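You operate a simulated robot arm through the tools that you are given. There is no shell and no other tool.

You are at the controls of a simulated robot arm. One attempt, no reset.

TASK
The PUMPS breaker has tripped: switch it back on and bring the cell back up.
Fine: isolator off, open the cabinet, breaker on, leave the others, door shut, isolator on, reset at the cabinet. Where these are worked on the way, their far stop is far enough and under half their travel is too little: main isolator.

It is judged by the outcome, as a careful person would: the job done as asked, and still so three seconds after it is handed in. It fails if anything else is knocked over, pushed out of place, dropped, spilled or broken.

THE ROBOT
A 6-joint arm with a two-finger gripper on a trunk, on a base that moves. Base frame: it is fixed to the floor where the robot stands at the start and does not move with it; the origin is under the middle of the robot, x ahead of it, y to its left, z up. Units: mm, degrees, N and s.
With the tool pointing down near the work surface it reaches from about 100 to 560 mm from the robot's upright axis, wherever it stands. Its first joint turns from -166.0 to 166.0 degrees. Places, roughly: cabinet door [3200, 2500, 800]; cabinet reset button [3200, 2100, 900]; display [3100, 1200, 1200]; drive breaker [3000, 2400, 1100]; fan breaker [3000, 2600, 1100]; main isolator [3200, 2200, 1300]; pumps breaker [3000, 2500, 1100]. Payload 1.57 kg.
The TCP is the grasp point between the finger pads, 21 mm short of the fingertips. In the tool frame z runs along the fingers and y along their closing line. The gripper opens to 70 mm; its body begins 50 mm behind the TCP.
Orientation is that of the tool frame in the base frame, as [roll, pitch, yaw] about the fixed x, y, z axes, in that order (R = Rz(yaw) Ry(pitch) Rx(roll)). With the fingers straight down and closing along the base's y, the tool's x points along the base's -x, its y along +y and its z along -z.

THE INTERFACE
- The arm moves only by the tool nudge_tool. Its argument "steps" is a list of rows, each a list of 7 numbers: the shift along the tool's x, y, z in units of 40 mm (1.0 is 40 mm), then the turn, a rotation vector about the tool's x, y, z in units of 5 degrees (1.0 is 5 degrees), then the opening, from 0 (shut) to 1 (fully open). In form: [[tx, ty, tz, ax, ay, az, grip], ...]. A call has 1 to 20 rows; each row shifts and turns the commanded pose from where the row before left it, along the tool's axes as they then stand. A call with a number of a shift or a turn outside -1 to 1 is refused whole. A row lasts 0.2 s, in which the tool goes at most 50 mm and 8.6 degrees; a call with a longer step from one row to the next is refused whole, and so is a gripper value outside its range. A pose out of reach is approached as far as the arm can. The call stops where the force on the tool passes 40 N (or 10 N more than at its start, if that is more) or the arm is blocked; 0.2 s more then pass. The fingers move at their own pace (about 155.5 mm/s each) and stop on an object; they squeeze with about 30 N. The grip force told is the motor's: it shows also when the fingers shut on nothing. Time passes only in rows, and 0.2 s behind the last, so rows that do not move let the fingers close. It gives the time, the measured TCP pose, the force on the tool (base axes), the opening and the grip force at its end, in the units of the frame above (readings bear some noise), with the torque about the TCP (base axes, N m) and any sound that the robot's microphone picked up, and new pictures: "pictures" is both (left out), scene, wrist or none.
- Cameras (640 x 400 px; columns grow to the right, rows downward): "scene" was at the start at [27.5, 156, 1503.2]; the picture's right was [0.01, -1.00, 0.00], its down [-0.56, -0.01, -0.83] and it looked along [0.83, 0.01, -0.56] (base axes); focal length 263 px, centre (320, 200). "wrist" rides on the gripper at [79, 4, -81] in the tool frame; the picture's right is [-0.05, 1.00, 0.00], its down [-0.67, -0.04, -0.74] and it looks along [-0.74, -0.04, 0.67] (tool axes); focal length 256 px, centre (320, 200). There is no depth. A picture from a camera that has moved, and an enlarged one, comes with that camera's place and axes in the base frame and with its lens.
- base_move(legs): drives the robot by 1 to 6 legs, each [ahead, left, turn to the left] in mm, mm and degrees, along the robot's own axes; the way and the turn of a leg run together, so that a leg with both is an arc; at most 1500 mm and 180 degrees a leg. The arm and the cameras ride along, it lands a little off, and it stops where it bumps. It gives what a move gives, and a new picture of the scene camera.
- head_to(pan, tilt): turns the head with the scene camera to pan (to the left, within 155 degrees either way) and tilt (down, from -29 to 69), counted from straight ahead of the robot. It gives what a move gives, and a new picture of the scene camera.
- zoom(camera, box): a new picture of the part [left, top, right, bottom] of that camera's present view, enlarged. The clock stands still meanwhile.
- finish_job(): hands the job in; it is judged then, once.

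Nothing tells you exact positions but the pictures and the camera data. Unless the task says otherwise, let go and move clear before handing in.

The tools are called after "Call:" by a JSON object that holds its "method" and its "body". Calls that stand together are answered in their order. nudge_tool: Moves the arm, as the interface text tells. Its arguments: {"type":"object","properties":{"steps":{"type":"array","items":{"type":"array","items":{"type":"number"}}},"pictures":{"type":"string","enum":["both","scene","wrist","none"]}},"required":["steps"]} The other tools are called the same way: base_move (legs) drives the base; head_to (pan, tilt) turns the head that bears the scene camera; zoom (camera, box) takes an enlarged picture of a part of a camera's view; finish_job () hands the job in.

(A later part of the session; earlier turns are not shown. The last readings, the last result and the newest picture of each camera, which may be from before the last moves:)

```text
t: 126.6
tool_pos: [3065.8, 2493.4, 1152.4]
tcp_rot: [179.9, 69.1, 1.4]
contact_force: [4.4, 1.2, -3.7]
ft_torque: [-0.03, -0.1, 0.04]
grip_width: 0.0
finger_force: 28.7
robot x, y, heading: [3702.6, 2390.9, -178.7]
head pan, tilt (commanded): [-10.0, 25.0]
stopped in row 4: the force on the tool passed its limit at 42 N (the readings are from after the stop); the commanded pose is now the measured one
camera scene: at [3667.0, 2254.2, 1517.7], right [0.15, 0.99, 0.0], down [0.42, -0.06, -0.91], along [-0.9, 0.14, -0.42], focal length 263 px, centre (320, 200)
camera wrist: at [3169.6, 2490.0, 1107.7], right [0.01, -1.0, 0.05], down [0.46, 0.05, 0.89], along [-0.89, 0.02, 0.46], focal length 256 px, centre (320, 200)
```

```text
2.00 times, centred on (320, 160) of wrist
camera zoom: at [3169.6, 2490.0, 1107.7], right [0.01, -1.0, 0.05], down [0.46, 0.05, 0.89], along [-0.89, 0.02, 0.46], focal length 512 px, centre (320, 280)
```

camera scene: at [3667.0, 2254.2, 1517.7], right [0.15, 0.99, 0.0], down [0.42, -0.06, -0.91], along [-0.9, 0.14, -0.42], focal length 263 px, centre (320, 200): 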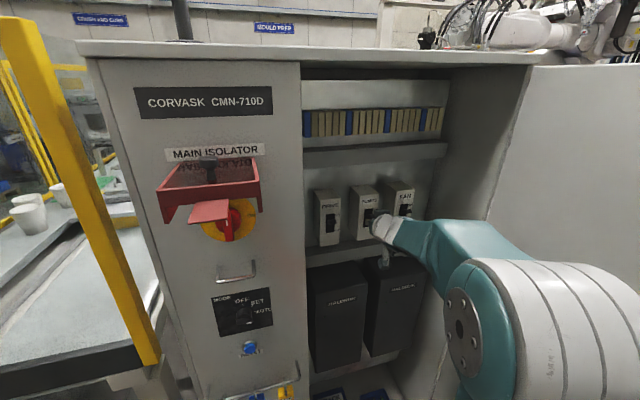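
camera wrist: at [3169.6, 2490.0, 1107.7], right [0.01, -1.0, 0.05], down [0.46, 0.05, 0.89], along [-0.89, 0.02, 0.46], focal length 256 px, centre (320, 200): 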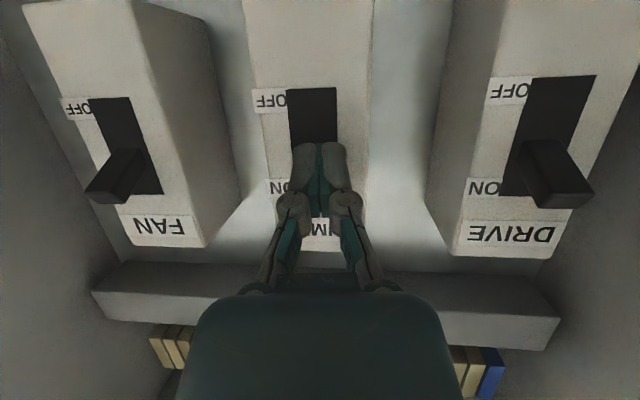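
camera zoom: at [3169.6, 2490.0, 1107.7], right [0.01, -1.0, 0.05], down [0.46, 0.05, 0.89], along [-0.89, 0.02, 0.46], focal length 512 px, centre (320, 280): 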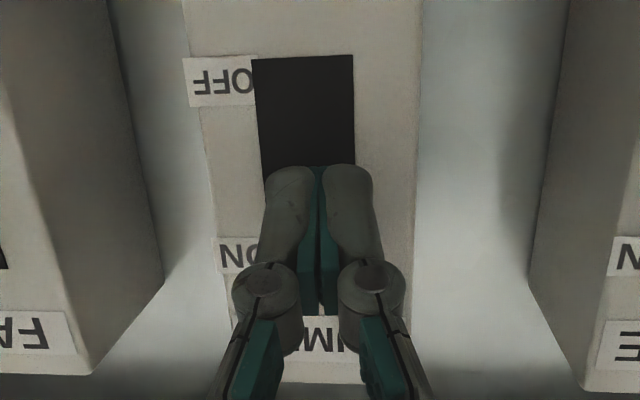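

The lever hit its upper stop. I lower slightly, back out, and inspect.

Call:
{"method": "nudge_tool", "body": {"steps": [[0.2, 0, 0.05, 0, 0, 0, 0], [0.2, 0, 0, 0, 0, 0, 0], [0.2, 0, -0.5, 0, 0, 0, 0], [0.2, 0, -0.7, 0, 0, 0, 0], [0.2, 0, -0.8, 0, 0, 0, 0], [0, 0, 0, 0, 0, 0, 0]], "pictures": "both"}}

Call:
{"method": "zoom", "body": {"camera": "scene", "box": [300, 170, 440, 270]}}

Call:
{"method": "zoom", "body": {"camera": "wrist", "box": [120, 60, 520, 260]}}

```text
t: 128.0
tool_pos: [3151.9, 2495.9, 1142.5]
tcp_rot: [-180.0, 69.0, 1.5]
contact_force: [0.6, -0.2, -0.4]
ft_torque: [0.0, 0.0, 0.0]
grip_width: 0.0
finger_force: 29.0
robot x, y, heading: [3695.4, 2393.5, -179.0]
head pan, tilt (commanded): [-10.0, 25.0]
camera scene: at [3667.6, 2254.0, 1517.7], right [0.15, 0.99, 0.0], down [0.42, -0.06, -0.91], along [-0.9, 0.14, -0.42], focal length 263 px, centre (320, 200)
camera wrist: at [3255.1, 2493.4, 1098.5], right [0.01, -1.0, 0.05], down [0.46, 0.05, 0.89], along [-0.89, 0.02, 0.46], focal length 256 px, centre (320, 200)
```

scene: 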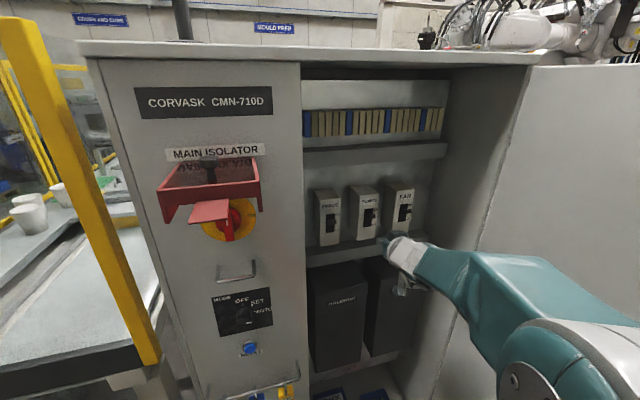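
wrist: 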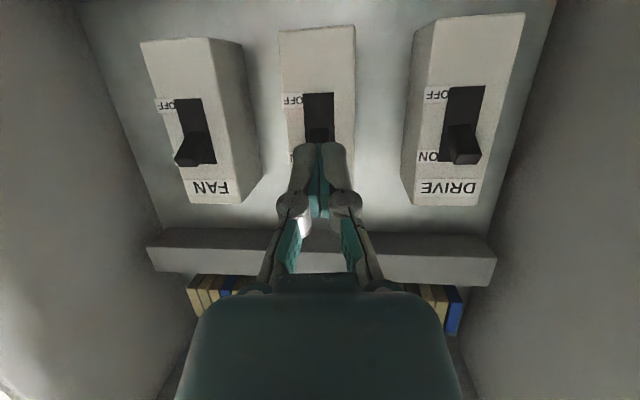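

```text
4.00 times, centred on (370, 220) of scene
camera zoom: at [3667.6, 2254.0, 1517.7], right [0.15, 0.99, 0.0], down [0.42, -0.06, -0.91], along [-0.9, 0.14, -0.42], focal length 1050 px, centre (120, 120)
```

zoom: 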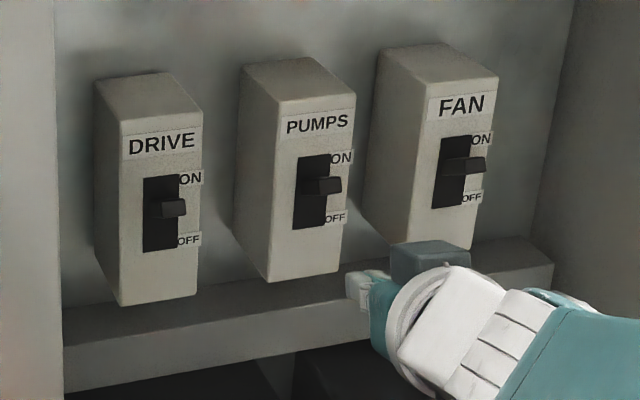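

```text
1.60 times, centred on (320, 160) of wrist
camera zoom: at [3255.1, 2493.4, 1098.5], right [0.01, -1.0, 0.05], down [0.46, 0.05, 0.89], along [-0.89, 0.02, 0.46], focal length 410 px, centre (320, 264)
```

zoom: 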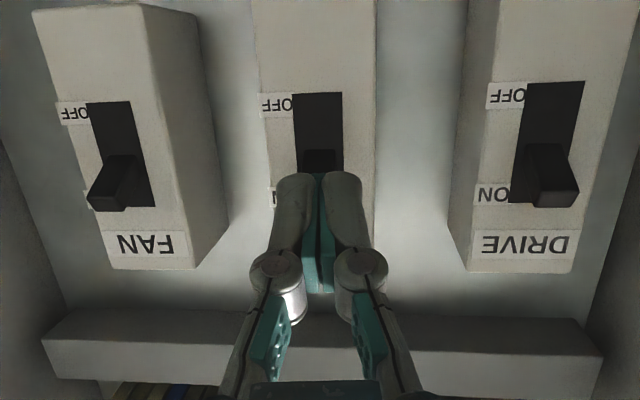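

PUMPS now matches DRIVE and FAN at ON. I retract the arm out of the cabinet and back the base away to deal with the door.

Call:
{"method": "nudge_tool", "body": {"steps": [[0.1, 0, -0.8, 0, 0, 0, 0], [0.1, 0, -0.8, 0, 0, 0, 0], [0.1, 0, -0.8, 0, 0, 0, 0], [0.1, 0, -0.6, 0, 0, 0, 0], [0, 0, 0, 0, 0, 0, 0]], "pictures": "none"}}

Call:
{"method": "base_move", "body": {"legs": [[-255, 0, 0]]}}

Call:
{"method": "head_to", "body": {"pan": -35, "tilt": 25}}

```text
t: 129.2
tool_pos: [3268.2, 2495.7, 1169.3]
tcp_rot: [-180.0, 69.1, 1.6]
contact_force: [0.5, -0.1, -0.5]
ft_torque: [0.0, 0.03, 0.04]
grip_width: 0.1
finger_force: 28.7
robot x, y, heading: [3695.0, 2395.6, -178.6]
head pan, tilt (commanded): [-10.0, 25.0]
```

```text
t: 131.1
tool_pos: [3518.9, 2499.2, 1169.4]
tcp_rot: [-180.0, 69.1, 2.2]
contact_force: [0.3, -0.6, -0.1]
ft_torque: [0.01, 0.01, 0.02]
grip_width: 0.3
finger_force: 28.6
robot x, y, heading: [3953.8, 2397.1, -178.3]
head pan, tilt (commanded): [-10.0, 25.0]
camera scene: at [3920.9, 2260.1, 1517.7], right [0.14, 0.99, 0.0], down [0.42, -0.06, -0.91], along [-0.9, 0.13, -0.42], focal length 263 px, centre (320, 200)
```

scene: 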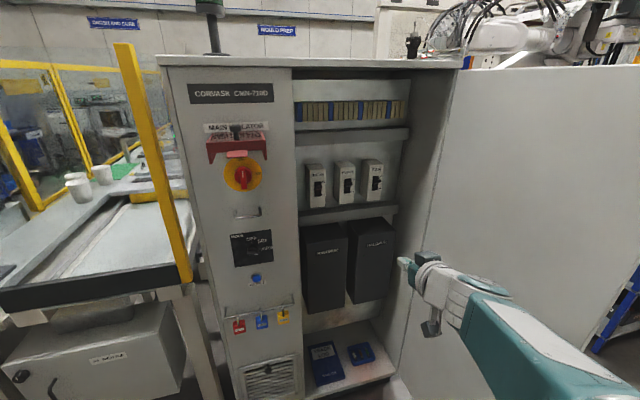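

```text
t: 131.9
tool_pos: [3518.8, 2498.7, 1168.5]
tcp_rot: [179.9, 69.1, 2.1]
contact_force: [0.4, -0.1, -0.4]
ft_torque: [-0.02, -0.01, 0.01]
grip_width: 0.1
finger_force: 29.2
robot x, y, heading: [3948.7, 2399.7, -178.2]
head pan, tilt (commanded): [-35.0, 25.0]
camera scene: at [3935.1, 2297.2, 1517.7], right [0.55, 0.84, 0.0], down [0.35, -0.23, -0.91], along [-0.76, 0.5, -0.42], focal length 263 px, centre (320, 200)
```

scene: 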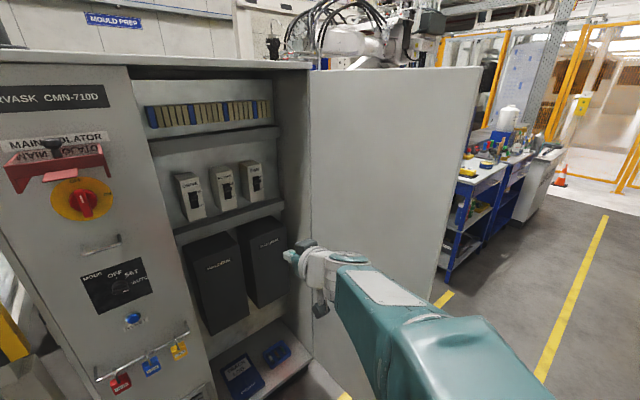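

The door is at about 96° with its free edge at (3618, 2891). To close it I'll point the gripper down, reach around the free edge and pull it toward me, then push it shut. First a base shift right and pitch the tool down.

Call:
{"method": "base_move", "body": {"legs": [[0, -150, 0]]}}

Call:
{"method": "nudge_tool", "body": {"steps": [[0, 0, 0, 0, 1, 0, 0], [0, 0, 0, 0, 1, 0, 0], [0, 0, 0, 0, 1, 0, 0], [0, 0, 0, 0, 1, 0, 0], [0, 0, 0, 0, 1, 0, 0], [0, 0, 0, 0, 1, 0, 0], [0, 0, 0, 0, 1, 0, 0], [0, 0, 0, 0, 1, 0, 0], [0, 0, 0, 0, 1, 0, 0], [0, 0, 0, 0, 1, 0, 0], [0, 0, 0, 0, 1, 0, 0], [0, 0, 0, 0, 1, 0, 0], [0, 0, 0, 0, 1, 0, 0], [0, 0, 0, 0, 0.8, 0, 0], [0, 0, 0, 0, 0, 0, 0]], "pictures": "scene"}}

```text
t: 133.3
tool_pos: [3516.1, 2644.7, 1170.3]
tcp_rot: [-179.7, 69.1, 2.0]
contact_force: [0.7, 0.0, 1.2]
ft_torque: [0.01, 0.0, -0.01]
grip_width: 0.0
finger_force: 28.8
robot x, y, heading: [3945.6, 2546.4, -178.9]
head pan, tilt (commanded): [-35.0, 25.0]
camera scene: at [3930.7, 2436.9, 1517.3], right [0.55, 0.83, 0.0], down [0.35, -0.23, -0.91], along [-0.76, 0.5, -0.42], focal length 263 px, centre (320, 200)
```

scene: 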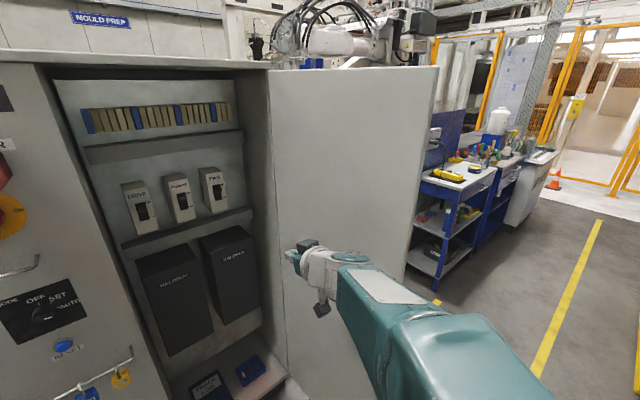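

```text
t: 136.5
tool_pos: [3515.3, 2651.5, 1168.2]
tcp_rot: [179.8, 0.1, 1.7]
contact_force: [-0.7, 0.3, -0.3]
ft_torque: [0.0, 0.0, 0.0]
grip_width: 0.1
finger_force: 28.7
robot x, y, heading: [3943.9, 2544.5, -178.6]
head pan, tilt (commanded): [-35.0, 25.0]
camera scene: at [3929.8, 2444.2, 1517.8], right [0.55, 0.83, 0.0], down [0.35, -0.23, -0.91], along [-0.75, 0.5, -0.42], focal length 263 px, centre (320, 200)
```

scene: 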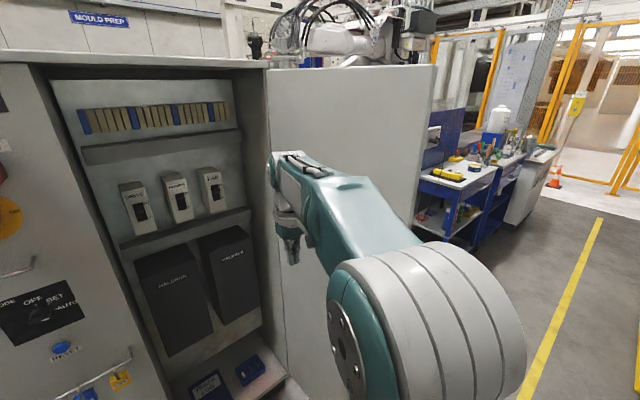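

The tool points down. I'll approach the door's free edge from the front and straddle it with open fingers to draw it closed. First I swing the tool to the front of the edge.

Call:
{"method": "nudge_tool", "body": {"steps": [[0.86, -0.4, 0.1, 0, 0, 0, 0], [0.86, -0.4, 0.1, 0, 0, 0, 0], [0.86, -0.5, 0.1, 0, 0, 0, 0], [0.86, -0.6, 0.1, 0, 0, 0, 0], [0.86, -0.8, 0.1, 0, 0, 0, 0], [0.1, -0.9, 0.1, 0, 0, 0, 0.3], [0, -0.9, 0.1, 0, 0, 0, 1], [0, -0.9, 0, 0, 0, 0, 1], [0, 0, 0, 0, 0, 0, 1]], "pictures": "both"}}

```text
t: 138.5
tool_pos: [3683.0, 2873.2, 1137.7]
tcp_rot: [179.8, 0.1, 1.8]
contact_force: [0.2, 0.5, -0.6]
ft_torque: [-0.01, -0.03, 0.02]
grip_width: 70.1
finger_force: 0.1
robot x, y, heading: [3944.8, 2543.7, -178.5]
head pan, tilt (commanded): [-35.0, 25.0]
camera scene: at [3930.4, 2445.1, 1517.8], right [0.55, 0.83, 0.0], down [0.35, -0.23, -0.91], along [-0.75, 0.5, -0.42], focal length 263 px, centre (320, 200)
camera wrist: at [3763.1, 2871.1, 1220.2], right [-0.02, -1.0, 0.0], down [-0.67, 0.02, 0.75], along [-0.75, 0.01, -0.67], focal length 256 px, centre (320, 200)
```

scene: 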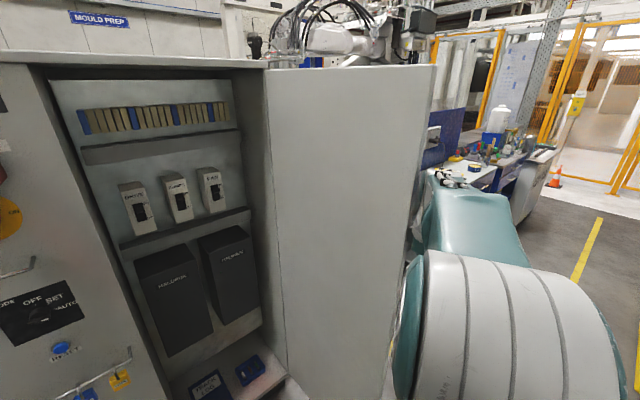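
wrist: 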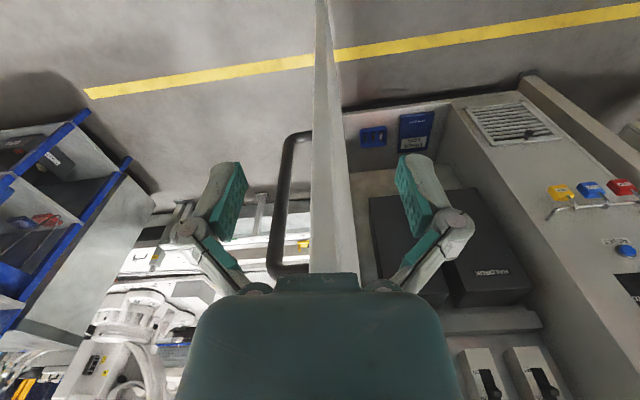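

The wrist camera sees the door edge-on between the open fingers. I pitch up to horizontal here.

Call:
{"method": "nudge_tool", "body": {"steps": [[0, 0, 0, 0, -1, 0, 1], [0, 0, 0, 0, -1, 0, 1], [0, 0, 0, 0, -1, 0, 1], [0, 0, 0, 0, -1, 0, 1], [0, 0, 0, 0, -1, 0, 1], [0, 0, 0, 0, -1, 0, 1], [0, 0, 0, 0, -1, 0, 1], [0, 0, 0, 0, -1, 0, 1], [0, 0, 0, 0, -1, 0, 1], [0, 0, 0, 0, -1, 0, 1], [0, 0, 0, 0, -1, 0, 1], [0, 0, 0, 0, -1, 0, 1], [0, 0, 0, 0, -1, 0, 1], [0, 0, 0, 0, 0, 0, 1]], "pictures": "both"}}

```text
t: 141.5
tool_pos: [3684.1, 2873.1, 1139.7]
tcp_rot: [179.5, 65.2, 1.4]
contact_force: [-0.3, -0.9, -1.0]
ft_torque: [0.01, 0.0, 0.0]
grip_width: 69.8
finger_force: 0.1
robot x, y, heading: [3949.3, 2542.8, -178.6]
head pan, tilt (commanded): [-35.0, 25.0]
camera scene: at [3930.8, 2445.0, 1517.8], right [0.55, 0.83, 0.0], down [0.35, -0.23, -0.91], along [-0.76, 0.5, -0.42], focal length 263 px, centre (320, 200)
camera wrist: at [3791.0, 2871.3, 1102.7], right [0.01, -1.0, 0.05], down [0.4, 0.05, 0.92], along [-0.92, 0.01, 0.4], focal length 256 px, centre (320, 200)
```

scene: 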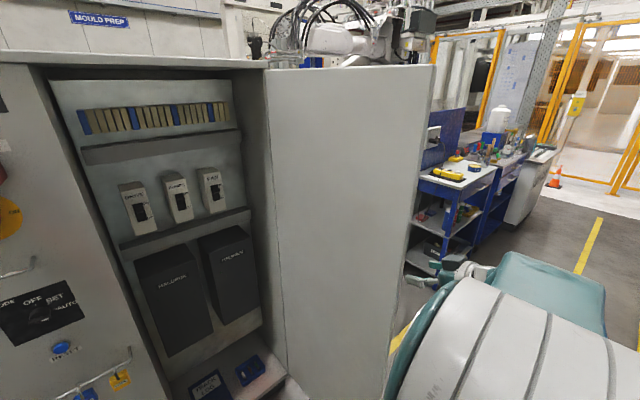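
wrist: 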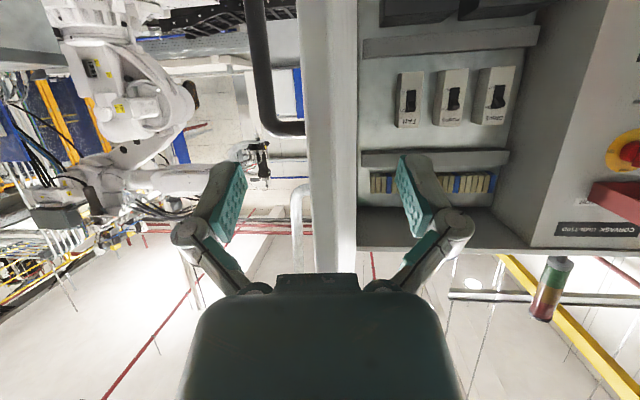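

The edge is nearly centred between the fingers. I move forward 80 mm so that the fingers straddle the door edge.

Call:
{"method": "nudge_tool", "body": {"steps": [[-0.28, 0.05, 0.605, 0, 0, 0, 1], [-0.28, 0.05, 0.605, 0, 0, 0, 1], [-0.28, 0.05, 0.605, 0, 0, 0, 1], [0, 0, 0, 0, 0, 0, 1]], "pictures": "both"}}

```text
t: 142.5
tool_pos: [3604.9, 2865.2, 1140.4]
tcp_rot: [179.5, 65.1, 1.4]
contact_force: [-0.2, -0.9, 0.1]
ft_torque: [0.01, -0.04, 0.01]
grip_width: 70.3
finger_force: 0.1
robot x, y, heading: [3948.6, 2549.2, -178.6]
head pan, tilt (commanded): [-35.0, 25.0]
camera scene: at [3930.5, 2445.0, 1517.8], right [0.55, 0.83, 0.0], down [0.35, -0.23, -0.91], along [-0.75, 0.5, -0.42], focal length 263 px, centre (320, 200)
camera wrist: at [3711.8, 2862.6, 1104.0], right [0.01, -1.0, 0.05], down [0.39, 0.05, 0.92], along [-0.92, 0.01, 0.39], focal length 256 px, centre (320, 200)
```

scene: 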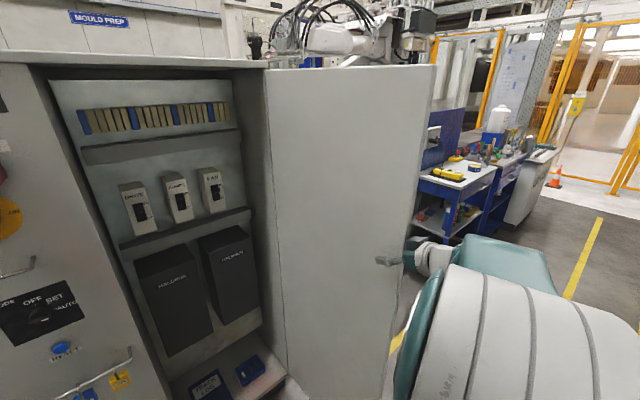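
wrist: 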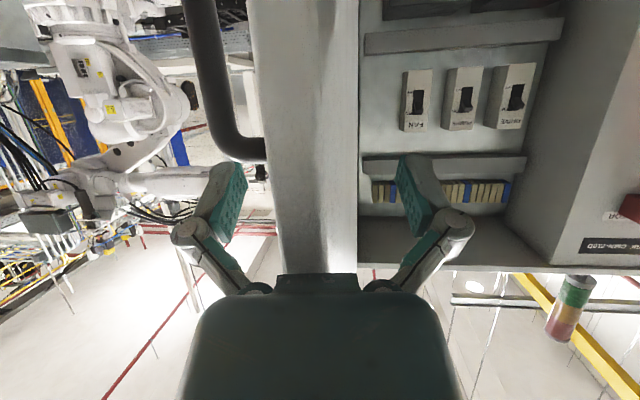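

The fingers straddle the edge. I raise slightly to clear the handle's top end, then draw the door with the base sliding left in steps.

Call:
{"method": "nudge_tool", "body": {"steps": [[-0.45, 0, -0.21, 0, 0, 0, 1], [-0.45, 0, -0.21, 0, 0, 0, 1], [0, 0, 0, 0, 0, 0, 1]], "pictures": "none"}}

Call:
{"method": "base_move", "body": {"legs": [[0, 100, 0]]}}

Call:
{"method": "nudge_tool", "body": {"steps": [[0, 0, 0, 0, 0, 0, 1], [0, 0, 0, 0, 0, 0, 1]], "pictures": "both"}}

```text
t: 143.3
tool_pos: [3605.7, 2864.4, 1181.4]
tcp_rot: [179.5, 65.1, 1.4]
contact_force: [-0.3, 0.0, 0.0]
ft_torque: [0.01, -0.02, -0.02]
grip_width: 70.2
finger_force: 0.1
robot x, y, heading: [3945.8, 2546.4, -178.4]
head pan, tilt (commanded): [-35.0, 25.0]
```

```text
t: 144.4
tool_pos: [3608.1, 2792.8, 1175.5]
tcp_rot: [177.4, 65.1, -0.6]
contact_force: [-20.5, 85.7, -24.3]
ft_torque: [-2.84, -0.09, 1.43]
grip_width: 70.6
finger_force: 0.0
robot x, y, heading: [3948.2, 2455.6, -178.6]
head pan, tilt (commanded): [-35.0, 25.0]
camera scene: at [3931.8, 2380.7, 1519.1], right [0.55, 0.83, -0.01], down [0.35, -0.25, -0.9], along [-0.75, 0.5, -0.43], focal length 263 px, centre (320, 200)
```

scene: 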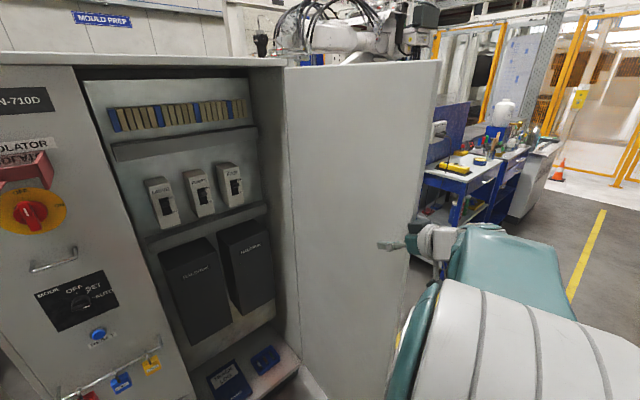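

```text
t: 145.0
tool_pos: [3609.1, 2789.8, 1177.2]
tcp_rot: [178.4, 64.9, -0.1]
contact_force: [-0.6, 0.3, -0.7]
ft_torque: [-0.03, 0.05, 0.05]
grip_width: 70.7
finger_force: 0.1
robot x, y, heading: [3947.6, 2459.3, -178.6]
head pan, tilt (commanded): [-35.0, 25.0]
camera scene: at [3933.5, 2370.3, 1518.4], right [0.55, 0.83, -0.01], down [0.35, -0.24, -0.9], along [-0.75, 0.5, -0.43], focal length 263 px, centre (320, 200)
camera wrist: at [3716.0, 2787.8, 1141.3], right [0.0, -1.0, 0.06], down [0.39, 0.06, 0.92], along [-0.92, 0.02, 0.39], focal length 256 px, centre (320, 200)
```

scene: 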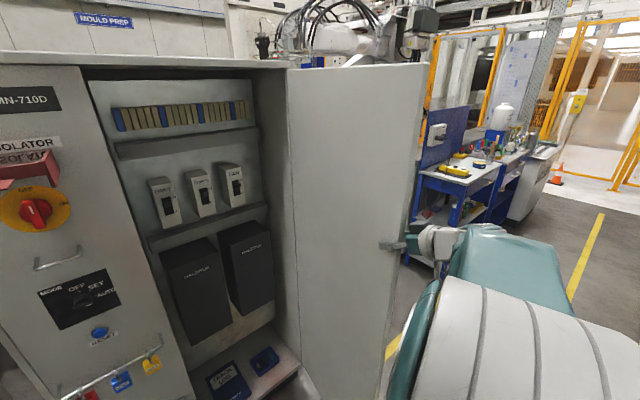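
wrist: 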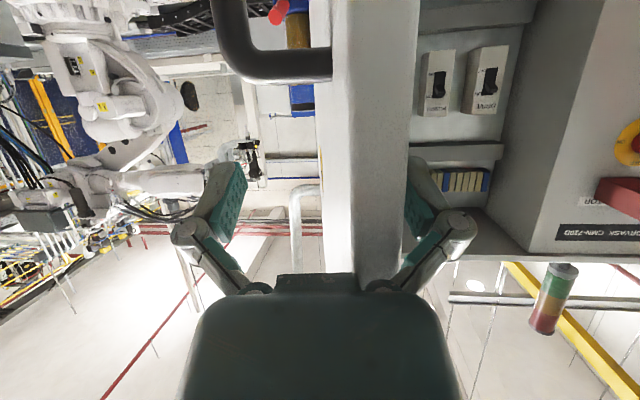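

The door follows, with a brief force spike, so I use smaller, gentler steps.

Call:
{"method": "nudge_tool", "body": {"steps": [[0, 0.25, 0, 0, 0, 0, 1], [0, 0.25, 0, 0, 0, 0, 1], [0, 0.25, 0, 0, 0, 0, 1], [0, 0.25, 0, 0, 0, 0, 1], [0, 0.25, 0, 0, 0, 0, 1], [0, 0.25, 0, 0, 0, 0, 1], [0, 0.25, 0, 0, 0, 0, 1], [0, 0.25, 0, 0, 0, 0, 1], [0, 0, 0, 0, 0, 0, 1]], "pictures": "both"}}

```text
t: 147.0
tool_pos: [3610.8, 2690.8, 1183.1]
tcp_rot: [180.0, 65.0, 1.5]
contact_force: [-0.9, 0.3, 0.4]
ft_torque: [0.02, 0.02, 0.01]
grip_width: 70.0
finger_force: 0.1
robot x, y, heading: [3942.1, 2456.5, -178.8]
head pan, tilt (commanded): [-35.0, 25.0]
camera scene: at [3932.6, 2352.5, 1517.7], right [0.55, 0.83, 0.0], down [0.35, -0.23, -0.91], along [-0.75, 0.5, -0.42], focal length 263 px, centre (320, 200)
camera wrist: at [3717.5, 2689.3, 1146.5], right [0.0, -1.0, 0.05], down [0.39, 0.05, 0.92], along [-0.92, 0.01, 0.39], focal length 256 px, centre (320, 200)
```

scene: 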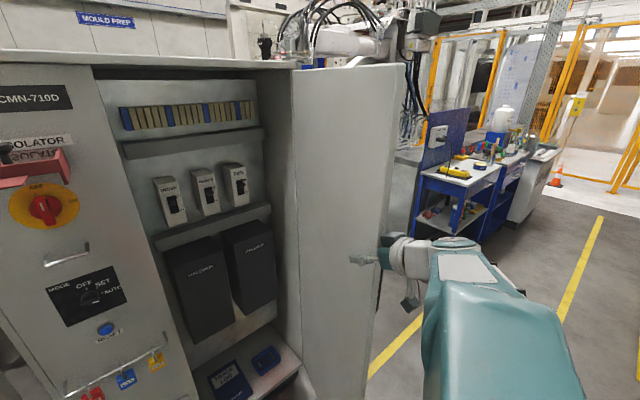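
wrist: 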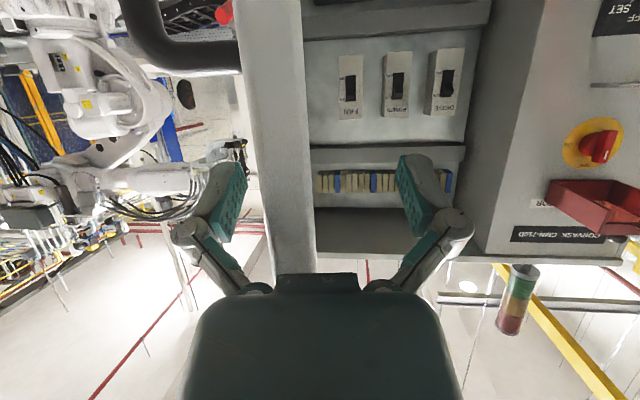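

Smooth. I continue with gentle base steps left.

Call:
{"method": "base_move", "body": {"legs": [[0, 45, 0]]}}

Call:
{"method": "base_move", "body": {"legs": [[0, 45, 0]]}}

Call:
{"method": "nudge_tool", "body": {"steps": [[0, 0, 0, 0, 0, 0, 1], [0, 0, 0, 0, 0, 0, 1]], "pictures": "both"}}

```text
t: 147.9
tool_pos: [3610.9, 2677.4, 1177.9]
tcp_rot: [177.3, 65.0, -1.2]
contact_force: [0.0, 1.5, -1.2]
ft_torque: [-0.01, 0.08, 0.12]
grip_width: 70.1
finger_force: 0.0
robot x, y, heading: [3947.6, 2422.2, -178.7]
head pan, tilt (commanded): [-35.0, 25.0]
camera scene: at [3932.7, 2337.0, 1518.9], right [0.56, 0.83, -0.01], down [0.35, -0.25, -0.9], along [-0.75, 0.5, -0.43], focal length 263 px, centre (320, 200)
```

scene: 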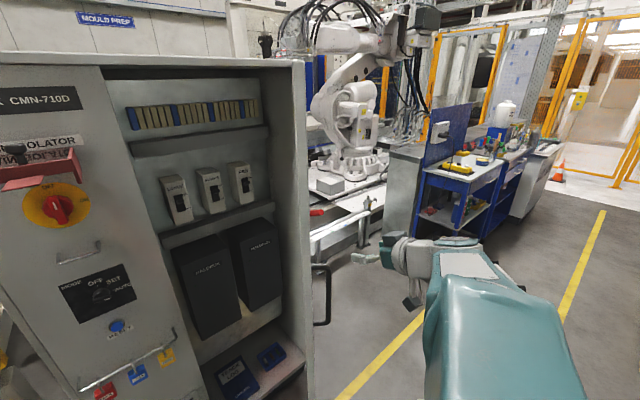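

```text
t: 148.8
tool_pos: [3611.7, 2646.9, 1176.7]
tcp_rot: [176.7, 64.9, -1.8]
contact_force: [0.1, 1.1, -0.4]
ft_torque: [-0.07, 0.01, 0.11]
grip_width: 69.8
finger_force: 0.0
robot x, y, heading: [3953.2, 2383.3, -178.7]
head pan, tilt (commanded): [-35.0, 25.0]
camera scene: at [3933.4, 2307.0, 1519.1], right [0.56, 0.83, -0.01], down [0.35, -0.25, -0.9], along [-0.75, 0.5, -0.43], focal length 263 px, centre (320, 200)
```

scene: 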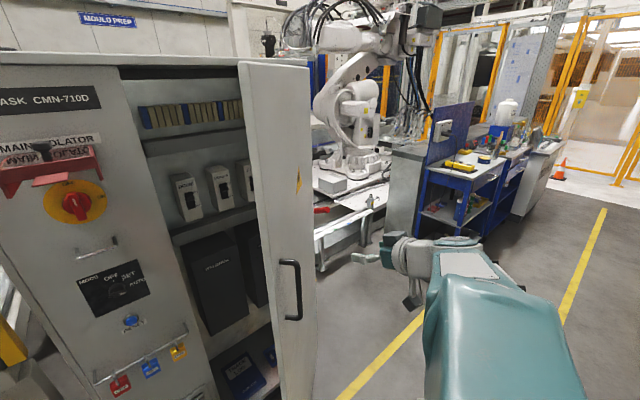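

```text
t: 149.4
tool_pos: [3611.5, 2642.3, 1178.5]
tcp_rot: [177.8, 64.8, -1.0]
contact_force: [-0.6, 0.5, -0.3]
ft_torque: [-0.01, 0.01, 0.04]
grip_width: 70.1
finger_force: 0.0
robot x, y, heading: [3950.1, 2385.1, -179.0]
head pan, tilt (commanded): [-35.0, 25.0]
camera scene: at [3933.4, 2295.2, 1518.3], right [0.56, 0.83, 0.0], down [0.35, -0.24, -0.9], along [-0.75, 0.5, -0.43], focal length 263 px, centre (320, 200)
camera wrist: at [3719.0, 2638.6, 1142.3], right [-0.01, -1.0, 0.06], down [0.39, 0.06, 0.92], along [-0.92, 0.03, 0.39], focal length 256 px, centre (320, 200)
```

scene: 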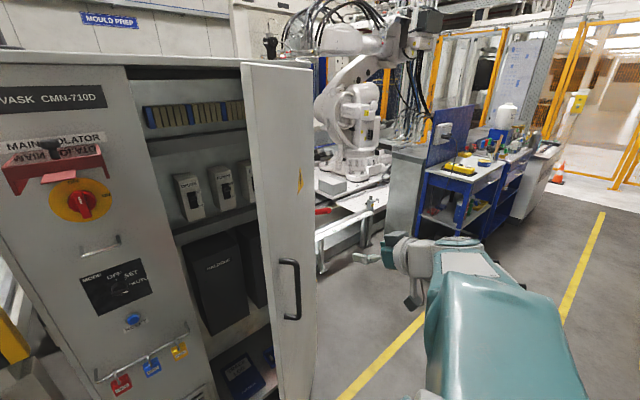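
wrist: 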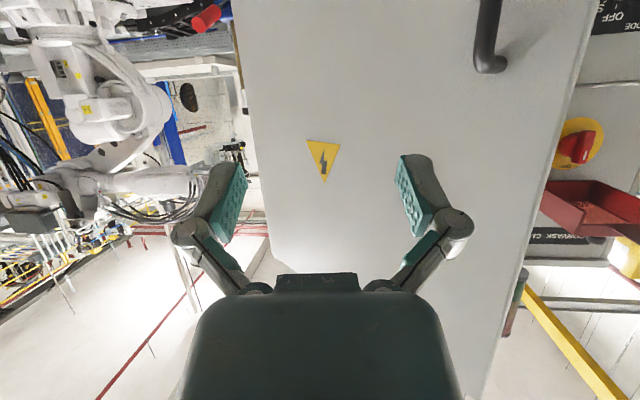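

The door swung on its own to about 38° open, and its outer face is now in front of the gripper. I close the fingers, slide left, and will push it shut above the handle.

Call:
{"method": "nudge_tool", "body": {"steps": [[0, 0, 0, 0, 0, 0, 0.4], [0, 0, 0, 0, 0, 0, 0], [0, 0, 0, 0, 0, 0, 0]], "pictures": "none"}}

Call:
{"method": "base_move", "body": {"legs": [[40, 150, 0]]}}

Call:
{"method": "head_to", "body": {"pan": -20, "tilt": 25}}

```text
t: 150.2
tool_pos: [3611.6, 2635.0, 1180.2]
tcp_rot: [178.4, 65.0, -0.4]
contact_force: [-0.6, 0.3, -0.8]
ft_torque: [-0.04, 0.0, 0.03]
grip_width: 0.1
finger_force: 29.1
robot x, y, heading: [3950.1, 2384.4, -178.5]
head pan, tilt (commanded): [-35.0, 25.0]
```

```text
t: 151.6
tool_pos: [3574.6, 2484.6, 1180.4]
tcp_rot: [178.7, 64.8, -0.1]
contact_force: [-0.3, 0.9, -0.1]
ft_torque: [0.02, -0.03, -0.02]
grip_width: 0.0
finger_force: 28.9
robot x, y, heading: [3910.8, 2236.9, -178.7]
head pan, tilt (commanded): [-35.0, 25.0]
camera scene: at [3897.0, 2142.6, 1518.2], right [0.55, 0.83, 0.0], down [0.35, -0.24, -0.91], along [-0.75, 0.5, -0.43], focal length 263 px, centre (320, 200)
```

scene: 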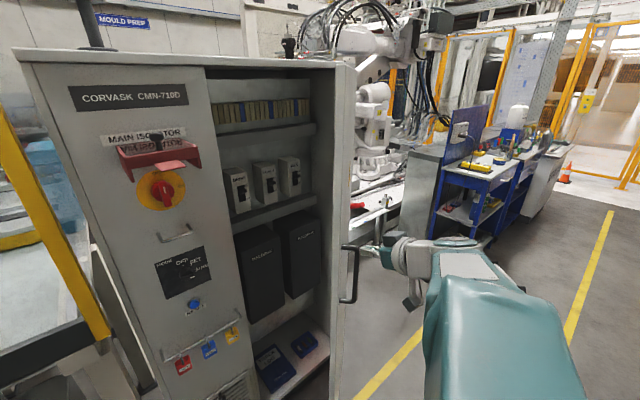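

```text
t: 152.4
tool_pos: [3574.9, 2481.3, 1181.8]
tcp_rot: [179.3, 64.9, 0.3]
contact_force: [-0.5, -0.5, 0.7]
ft_torque: [-0.02, 0.01, 0.0]
grip_width: 0.0
finger_force: 28.9
robot x, y, heading: [3913.2, 2239.0, -178.8]
head pan, tilt (commanded): [-20.0, 25.0]
camera scene: at [3886.5, 2116.5, 1517.9], right [0.32, 0.95, 0.0], down [0.4, -0.14, -0.91], along [-0.86, 0.29, -0.42], focal length 263 px, centre (320, 200)
```

scene: 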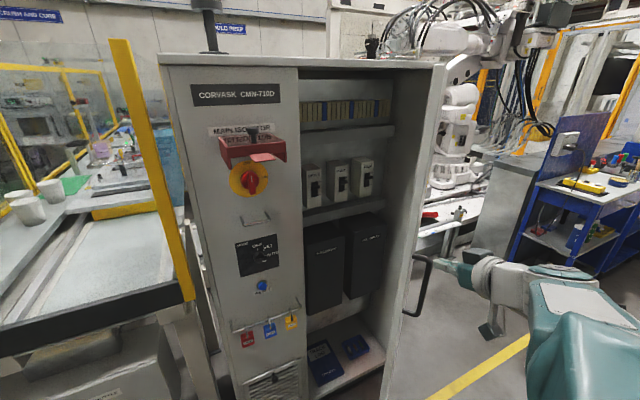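

The door is seen edge-on, about 40° open. I push its outer face with the closed fingertips, moving −x in gentle steps.

Call:
{"method": "nudge_tool", "body": {"steps": [[-0.212, 0.1, 0.453, 0, 0, 0, 0], [-0.212, 0.1, 0.453, 0, 0, 0, 0], [-0.212, 0.1, 0.453, 0, 0, 0, 0], [-0.212, 0.1, 0.453, 0, 0, 0, 0], [-0.212, 0.1, 0.453, 0, 0, 0, 0], [-0.212, 0.1, 0.453, 0, 0, 0, 0], [-0.212, 0.1, 0.453, 0, 0, 0, 0], [-0.212, 0.1, 0.453, 0, 0, 0, 0], [0, 0, 0, 0, 0, 0, 0]], "pictures": "scene"}}

```text
t: 154.4
tool_pos: [3414.8, 2446.0, 1181.3]
tcp_rot: [179.1, 64.9, 0.3]
contact_force: [-0.4, -0.3, 0.3]
ft_torque: [0.04, 0.02, 0.0]
grip_width: 0.2
finger_force: 28.9
robot x, y, heading: [3914.3, 2233.6, -178.8]
head pan, tilt (commanded): [-20.0, 25.0]
camera scene: at [3885.9, 2115.0, 1517.8], right [0.32, 0.95, 0.0], down [0.4, -0.14, -0.91], along [-0.86, 0.29, -0.42], focal length 263 px, centre (320, 200)
```

scene: 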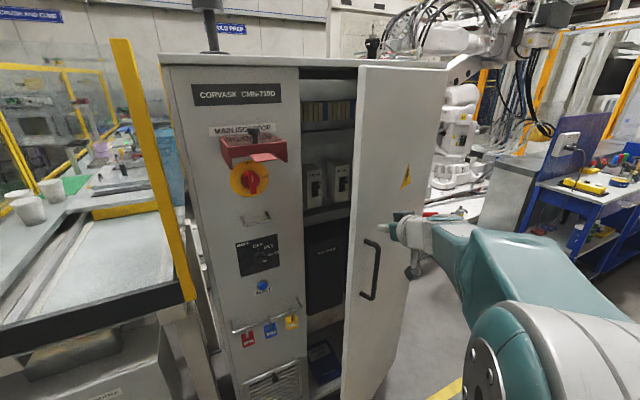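

Call:
{"method": "nudge_tool", "body": {"steps": [[-0.212, 0.1, 0.453, 0, 0, 0, 0], [-0.212, 0.1, 0.453, 0, 0, 0, 0], [-0.212, 0.1, 0.453, 0, 0, 0, 0], [-0.212, 0.1, 0.453, 0, 0, 0, 0], [-0.212, 0.1, 0.453, 0, 0, 0, 0], [0, 0, 0, 0, 0, 0, 0]], "pictures": "scene"}}

```text
t: 155.8
tool_pos: [3316.1, 2423.2, 1180.0]
tcp_rot: [179.2, 64.8, 0.4]
contact_force: [0.0, -0.1, -0.2]
ft_torque: [0.03, -0.07, -0.02]
grip_width: 0.0
finger_force: 28.6
robot x, y, heading: [3912.9, 2240.0, -178.6]
head pan, tilt (commanded): [-20.0, 25.0]
camera scene: at [3885.4, 2115.0, 1517.8], right [0.32, 0.95, 0.0], down [0.4, -0.14, -0.91], along [-0.86, 0.29, -0.42], focal length 263 px, centre (320, 200)
```

scene: 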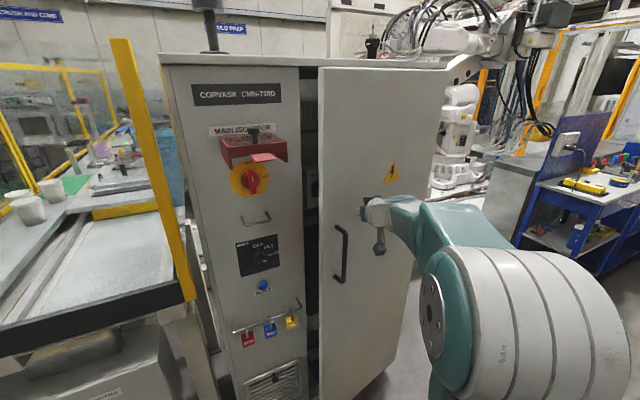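

Call:
{"method": "base_move", "body": {"legs": [[50, 0, 0]]}}

Call:
{"method": "nudge_tool", "body": {"steps": [[-0.1, 0, 0.22, 0, 0, 0, 0], [-0.1, 0, 0.22, 0, 0, 0, 0], [-0.1, 0, 0.22, 0, 0, 0, 0], [-0.1, 0, 0.22, 0, 0, 0, 0], [-0.1, 0, 0.22, 0, 0, 0, 0], [-0.1, 0, 0.22, 0, 0, 0, 0], [0, 0, 0, 0, 0, 0, 0]], "pictures": "both"}}

```text
t: 156.7
tool_pos: [3266.1, 2421.6, 1179.2]
tcp_rot: [179.2, 64.9, 0.5]
contact_force: [-0.2, 0.2, -0.4]
ft_torque: [0.0, -0.01, 0.02]
grip_width: 0.3
finger_force: 28.0
robot x, y, heading: [3865.4, 2237.8, -178.6]
head pan, tilt (commanded): [-20.0, 25.0]
camera scene: at [3836.0, 2113.8, 1517.8], right [0.32, 0.95, 0.0], down [0.4, -0.13, -0.91], along [-0.86, 0.29, -0.42], focal length 263 px, centre (320, 200)
```

scene: 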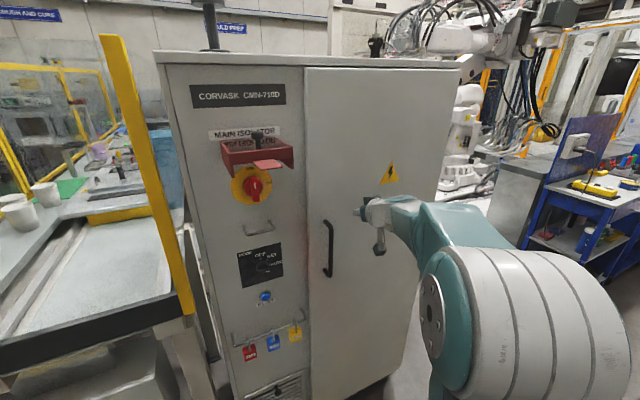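

```text
t: 158.1
tool_pos: [3214.1, 2419.9, 1178.7]
tcp_rot: [179.5, 64.6, 0.7]
contact_force: [21.2, -2.0, 3.5]
ft_torque: [-0.04, 0.04, 0.19]
grip_width: 0.0
finger_force: 28.6
robot x, y, heading: [3865.7, 2237.6, -178.6]
head pan, tilt (commanded): [-20.0, 25.0]
stopped in row 7: the force on the tool passed its limit at 51 N (the readings are from after the stop); the commanded pose is now the measured one
camera scene: at [3838.5, 2112.7, 1517.7], right [0.32, 0.95, 0.0], down [0.4, -0.13, -0.91], along [-0.86, 0.29, -0.42], focal length 263 px, centre (320, 200)
camera wrist: at [3320.9, 2417.3, 1143.2], right [0.0, -1.0, 0.05], down [0.39, 0.05, 0.92], along [-0.92, 0.02, 0.39], focal length 256 px, centre (320, 200)
```

scene: 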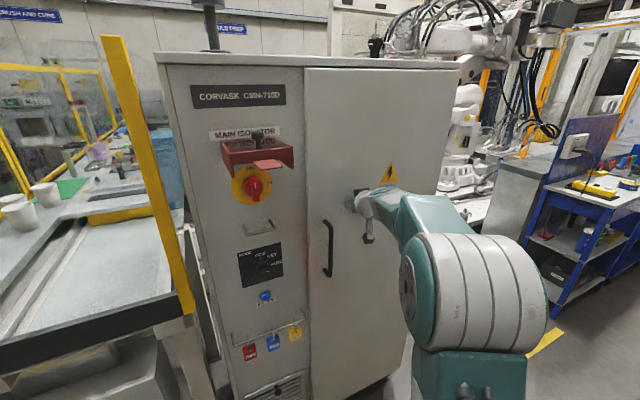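
wrist: 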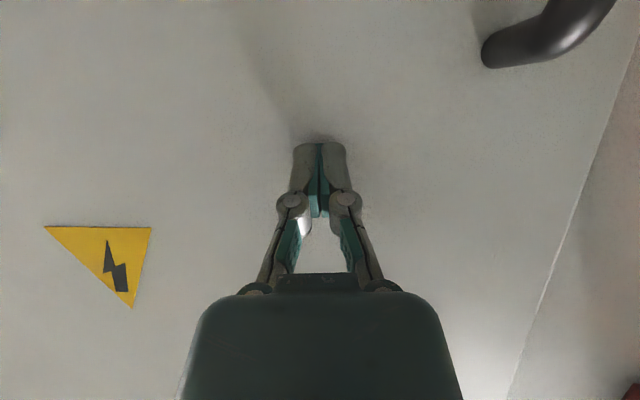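

The door met firm resistance, apparently shut. I back off and check the seam.

Call:
{"method": "nudge_tool", "body": {"steps": [[0.1, 0, -0.3, 0, 0, 0, 0], [0.2, 0, -0.8, 0, 0, 0, 0], [0.2, 0, -0.8, 0, 0, 0, 0], [0.2, 0, -0.8, 0, 0, 0, 0], [0, 0, 0, 0, 0, 0, 0]], "pictures": "both"}}

Call:
{"method": "zoom", "body": {"camera": "scene", "box": [240, 50, 480, 200]}}

Call:
{"method": "zoom", "body": {"camera": "scene", "box": [240, 200, 480, 350]}}

```text
t: 159.3
tool_pos: [3321.1, 2422.6, 1196.2]
tcp_rot: [179.1, 64.7, 0.6]
contact_force: [-0.2, -0.4, 0.5]
ft_torque: [0.01, -0.02, 0.03]
grip_width: 0.1
finger_force: 28.3
robot x, y, heading: [3866.5, 2237.6, -178.5]
head pan, tilt (commanded): [-20.0, 25.0]
camera scene: at [3836.2, 2113.4, 1517.8], right [0.32, 0.95, 0.0], down [0.4, -0.13, -0.91], along [-0.86, 0.29, -0.42], focal length 263 px, centre (320, 200)
camera wrist: at [3428.4, 2419.2, 1161.0], right [0.0, -1.0, 0.05], down [0.39, 0.05, 0.92], along [-0.92, 0.02, 0.39], focal length 256 px, centre (320, 200)
```

scene: 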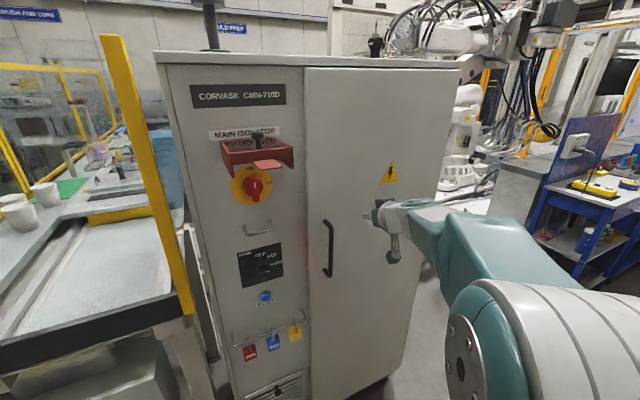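
wrist: 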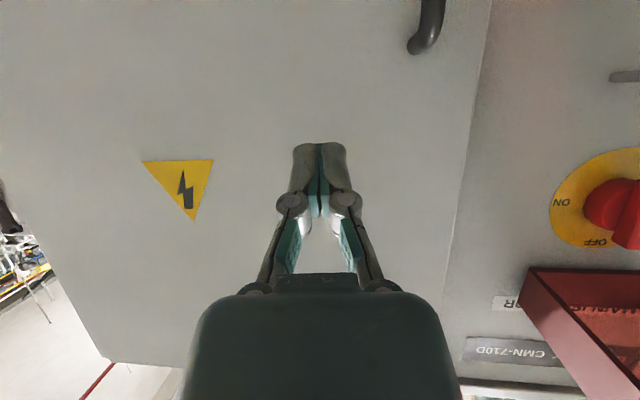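

```text
2.67 times, centred on (360, 125) of scene
camera zoom: at [3836.2, 2113.4, 1517.8], right [0.32, 0.95, 0.0], down [0.4, -0.13, -0.91], along [-0.86, 0.29, -0.42], focal length 700 px, centre (213, 400)
```

zoom: 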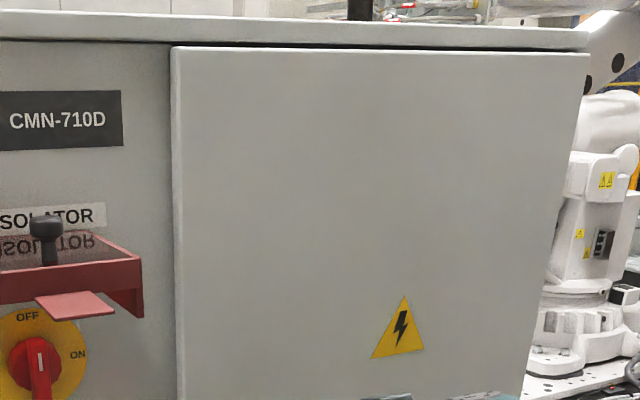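

```text
2.67 times, centred on (360, 275) of scene
camera zoom: at [3836.2, 2113.4, 1517.8], right [0.32, 0.95, 0.0], down [0.4, -0.13, -0.91], along [-0.86, 0.29, -0.42], focal length 700 px, centre (213, 0)
```

zoom: 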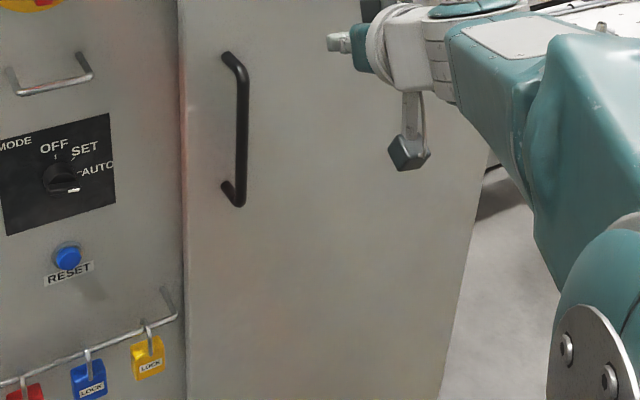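

The door looks shut. To be sure it is fully seated, I press once more nearer its free edge, above the handle.

Call:
{"method": "nudge_tool", "body": {"steps": [[0, 0.6, 0, 0, 0, 0, 0], [0, 0.6, 0, 0, 0, 0, 0], [0, 0.6, 0, 0, 0, 0, 0], [0, 0.6, 0, 0, 0, 0, 0], [0, 0, 0, 0, 0, 0, 0]], "pictures": "wrist"}}

```text
t: 160.5
tool_pos: [3324.3, 2327.9, 1198.2]
tcp_rot: [179.4, 64.6, 0.6]
contact_force: [0.1, -0.3, -0.2]
ft_torque: [0.03, 0.03, -0.02]
grip_width: 0.0
finger_force: 28.5
robot x, y, heading: [3864.3, 2237.2, -178.6]
head pan, tilt (commanded): [-20.0, 25.0]
camera wrist: at [3432.1, 2325.0, 1162.0], right [0.0, -1.0, 0.05], down [0.39, 0.05, 0.92], along [-0.92, 0.02, 0.39], focal length 256 px, centre (320, 200)
```

wrist: 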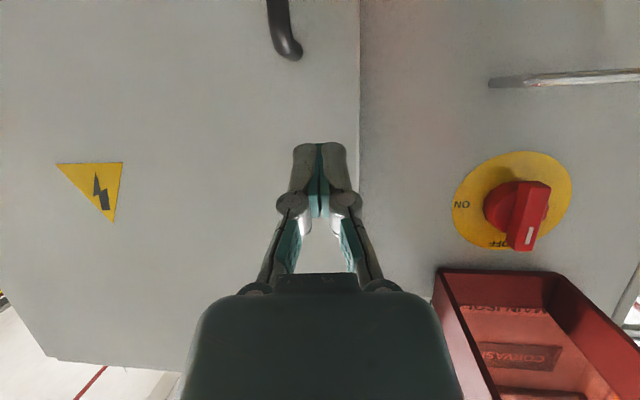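

Call:
{"method": "nudge_tool", "body": {"steps": [[-0.212, 0, 0.453, 0, 0, 0, 0], [-0.212, 0, 0.453, 0, 0, 0, 0], [-0.212, 0, 0.453, 0, 0, 0, 0], [-0.212, 0, 0.453, 0, 0, 0, 0], [-0.1, 0, 0.22, 0, 0, 0, 0], [-0.1, 0, 0.22, 0, 0, 0, 0], [-0.1, 0, 0.22, 0, 0, 0, 0], [-0.1, 0, 0.22, 0, 0, 0, 0], [-0.1, 0, 0.22, 0, 0, 0, 0], [0, 0, 0, 0, 0, 0, 0]], "pictures": "scene"}}

```text
t: 162.1
tool_pos: [3226.4, 2322.8, 1198.5]
tcp_rot: [179.4, 64.5, 0.9]
contact_force: [25.0, -0.5, 3.5]
ft_torque: [-0.05, 0.03, 0.19]
grip_width: 0.0
finger_force: 28.7
robot x, y, heading: [3860.6, 2233.1, -178.5]
head pan, tilt (commanded): [-20.0, 25.0]
stopped in row 7: the force on the tool passed its limit at 55 N (the readings are from after the stop); the commanded pose is now the measured one
camera scene: at [3839.1, 2112.8, 1517.8], right [0.32, 0.95, 0.0], down [0.4, -0.13, -0.91], along [-0.86, 0.29, -0.42], focal length 263 px, centre (320, 200)
```

scene: 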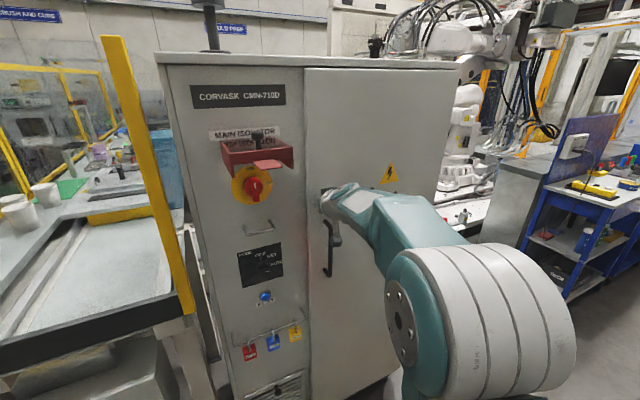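

The seam looks closed, but I want a like-for-like comparison with the earlier closed-door view. I back off and return the base/head to the earlier viewpoint.

Call:
{"method": "nudge_tool", "body": {"steps": [[0.1, 0, -0.3, 0, 0, 0, 0], [0.25, 0, -0.8, 0, 0, 0, 0], [0.25, 0, -0.8, 0, 0, 0, 0], [0.25, 0, -0.8, 0, 0, 0, 0], [0, 0, 0, 0, 0, 0, 0]], "pictures": "none"}}

Call:
{"method": "base_move", "body": {"legs": [[-37, -66, 0]]}}

Call:
{"method": "head_to", "body": {"pan": -15, "tilt": 20}}

Call:
{"method": "zoom", "body": {"camera": "scene", "box": [270, 220, 390, 320]}}

```text
t: 163.2
tool_pos: [3333.9, 2327.6, 1211.3]
tcp_rot: [179.3, 64.2, 0.7]
contact_force: [0.5, -0.1, -0.6]
ft_torque: [0.03, 0.0, -0.01]
grip_width: 0.1
finger_force: 28.6
robot x, y, heading: [3862.7, 2235.2, -178.5]
head pan, tilt (commanded): [-20.0, 25.0]
```

```text
t: 164.3
tool_pos: [3369.1, 2368.1, 1212.7]
tcp_rot: [-178.9, 64.4, 2.5]
contact_force: [1.2, -1.6, 0.7]
ft_torque: [0.05, -0.01, -0.13]
grip_width: 0.0
finger_force: 28.2
robot x, y, heading: [3898.5, 2294.6, -178.9]
head pan, tilt (commanded): [-20.0, 25.0]
camera scene: at [3871.3, 2148.7, 1515.7], right [0.32, 0.95, 0.02], down [0.4, -0.12, -0.91], along [-0.86, 0.29, -0.42], focal length 263 px, centre (320, 200)
```

scene: 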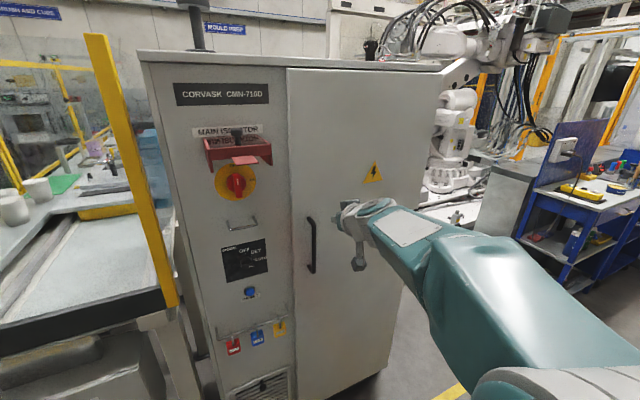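

```text
t: 164.9
tool_pos: [3369.7, 2372.4, 1214.3]
tcp_rot: [-180.0, 64.4, 1.6]
contact_force: [0.2, -1.2, 0.0]
ft_torque: [0.03, -0.02, -0.08]
grip_width: 0.0
finger_force: 28.9
robot x, y, heading: [3898.5, 2289.4, -178.8]
head pan, tilt (commanded): [-15.0, 20.0]
camera scene: at [3868.0, 2148.5, 1524.8], right [0.23, 0.97, 0.01], down [0.33, -0.07, -0.94], along [-0.91, 0.22, -0.34], focal length 263 px, centre (320, 200)
```

scene: 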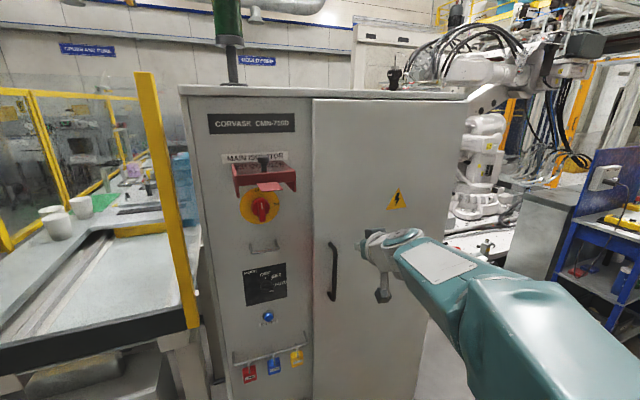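

```text
4.00 times, centred on (330, 270) of scene
camera zoom: at [3868.0, 2148.5, 1524.8], right [0.23, 0.97, 0.01], down [0.33, -0.07, -0.94], along [-0.91, 0.22, -0.34], focal length 1050 px, centre (280, -80)
```

zoom: 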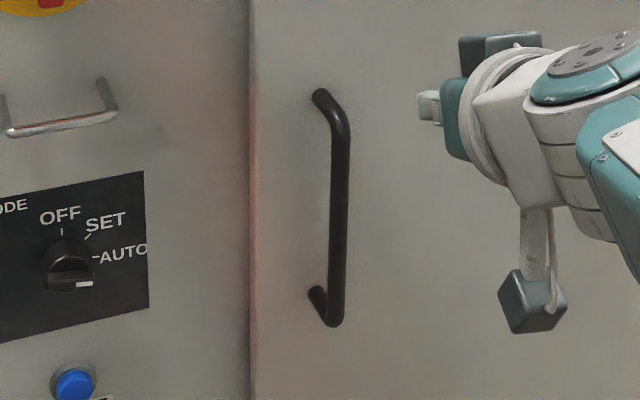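

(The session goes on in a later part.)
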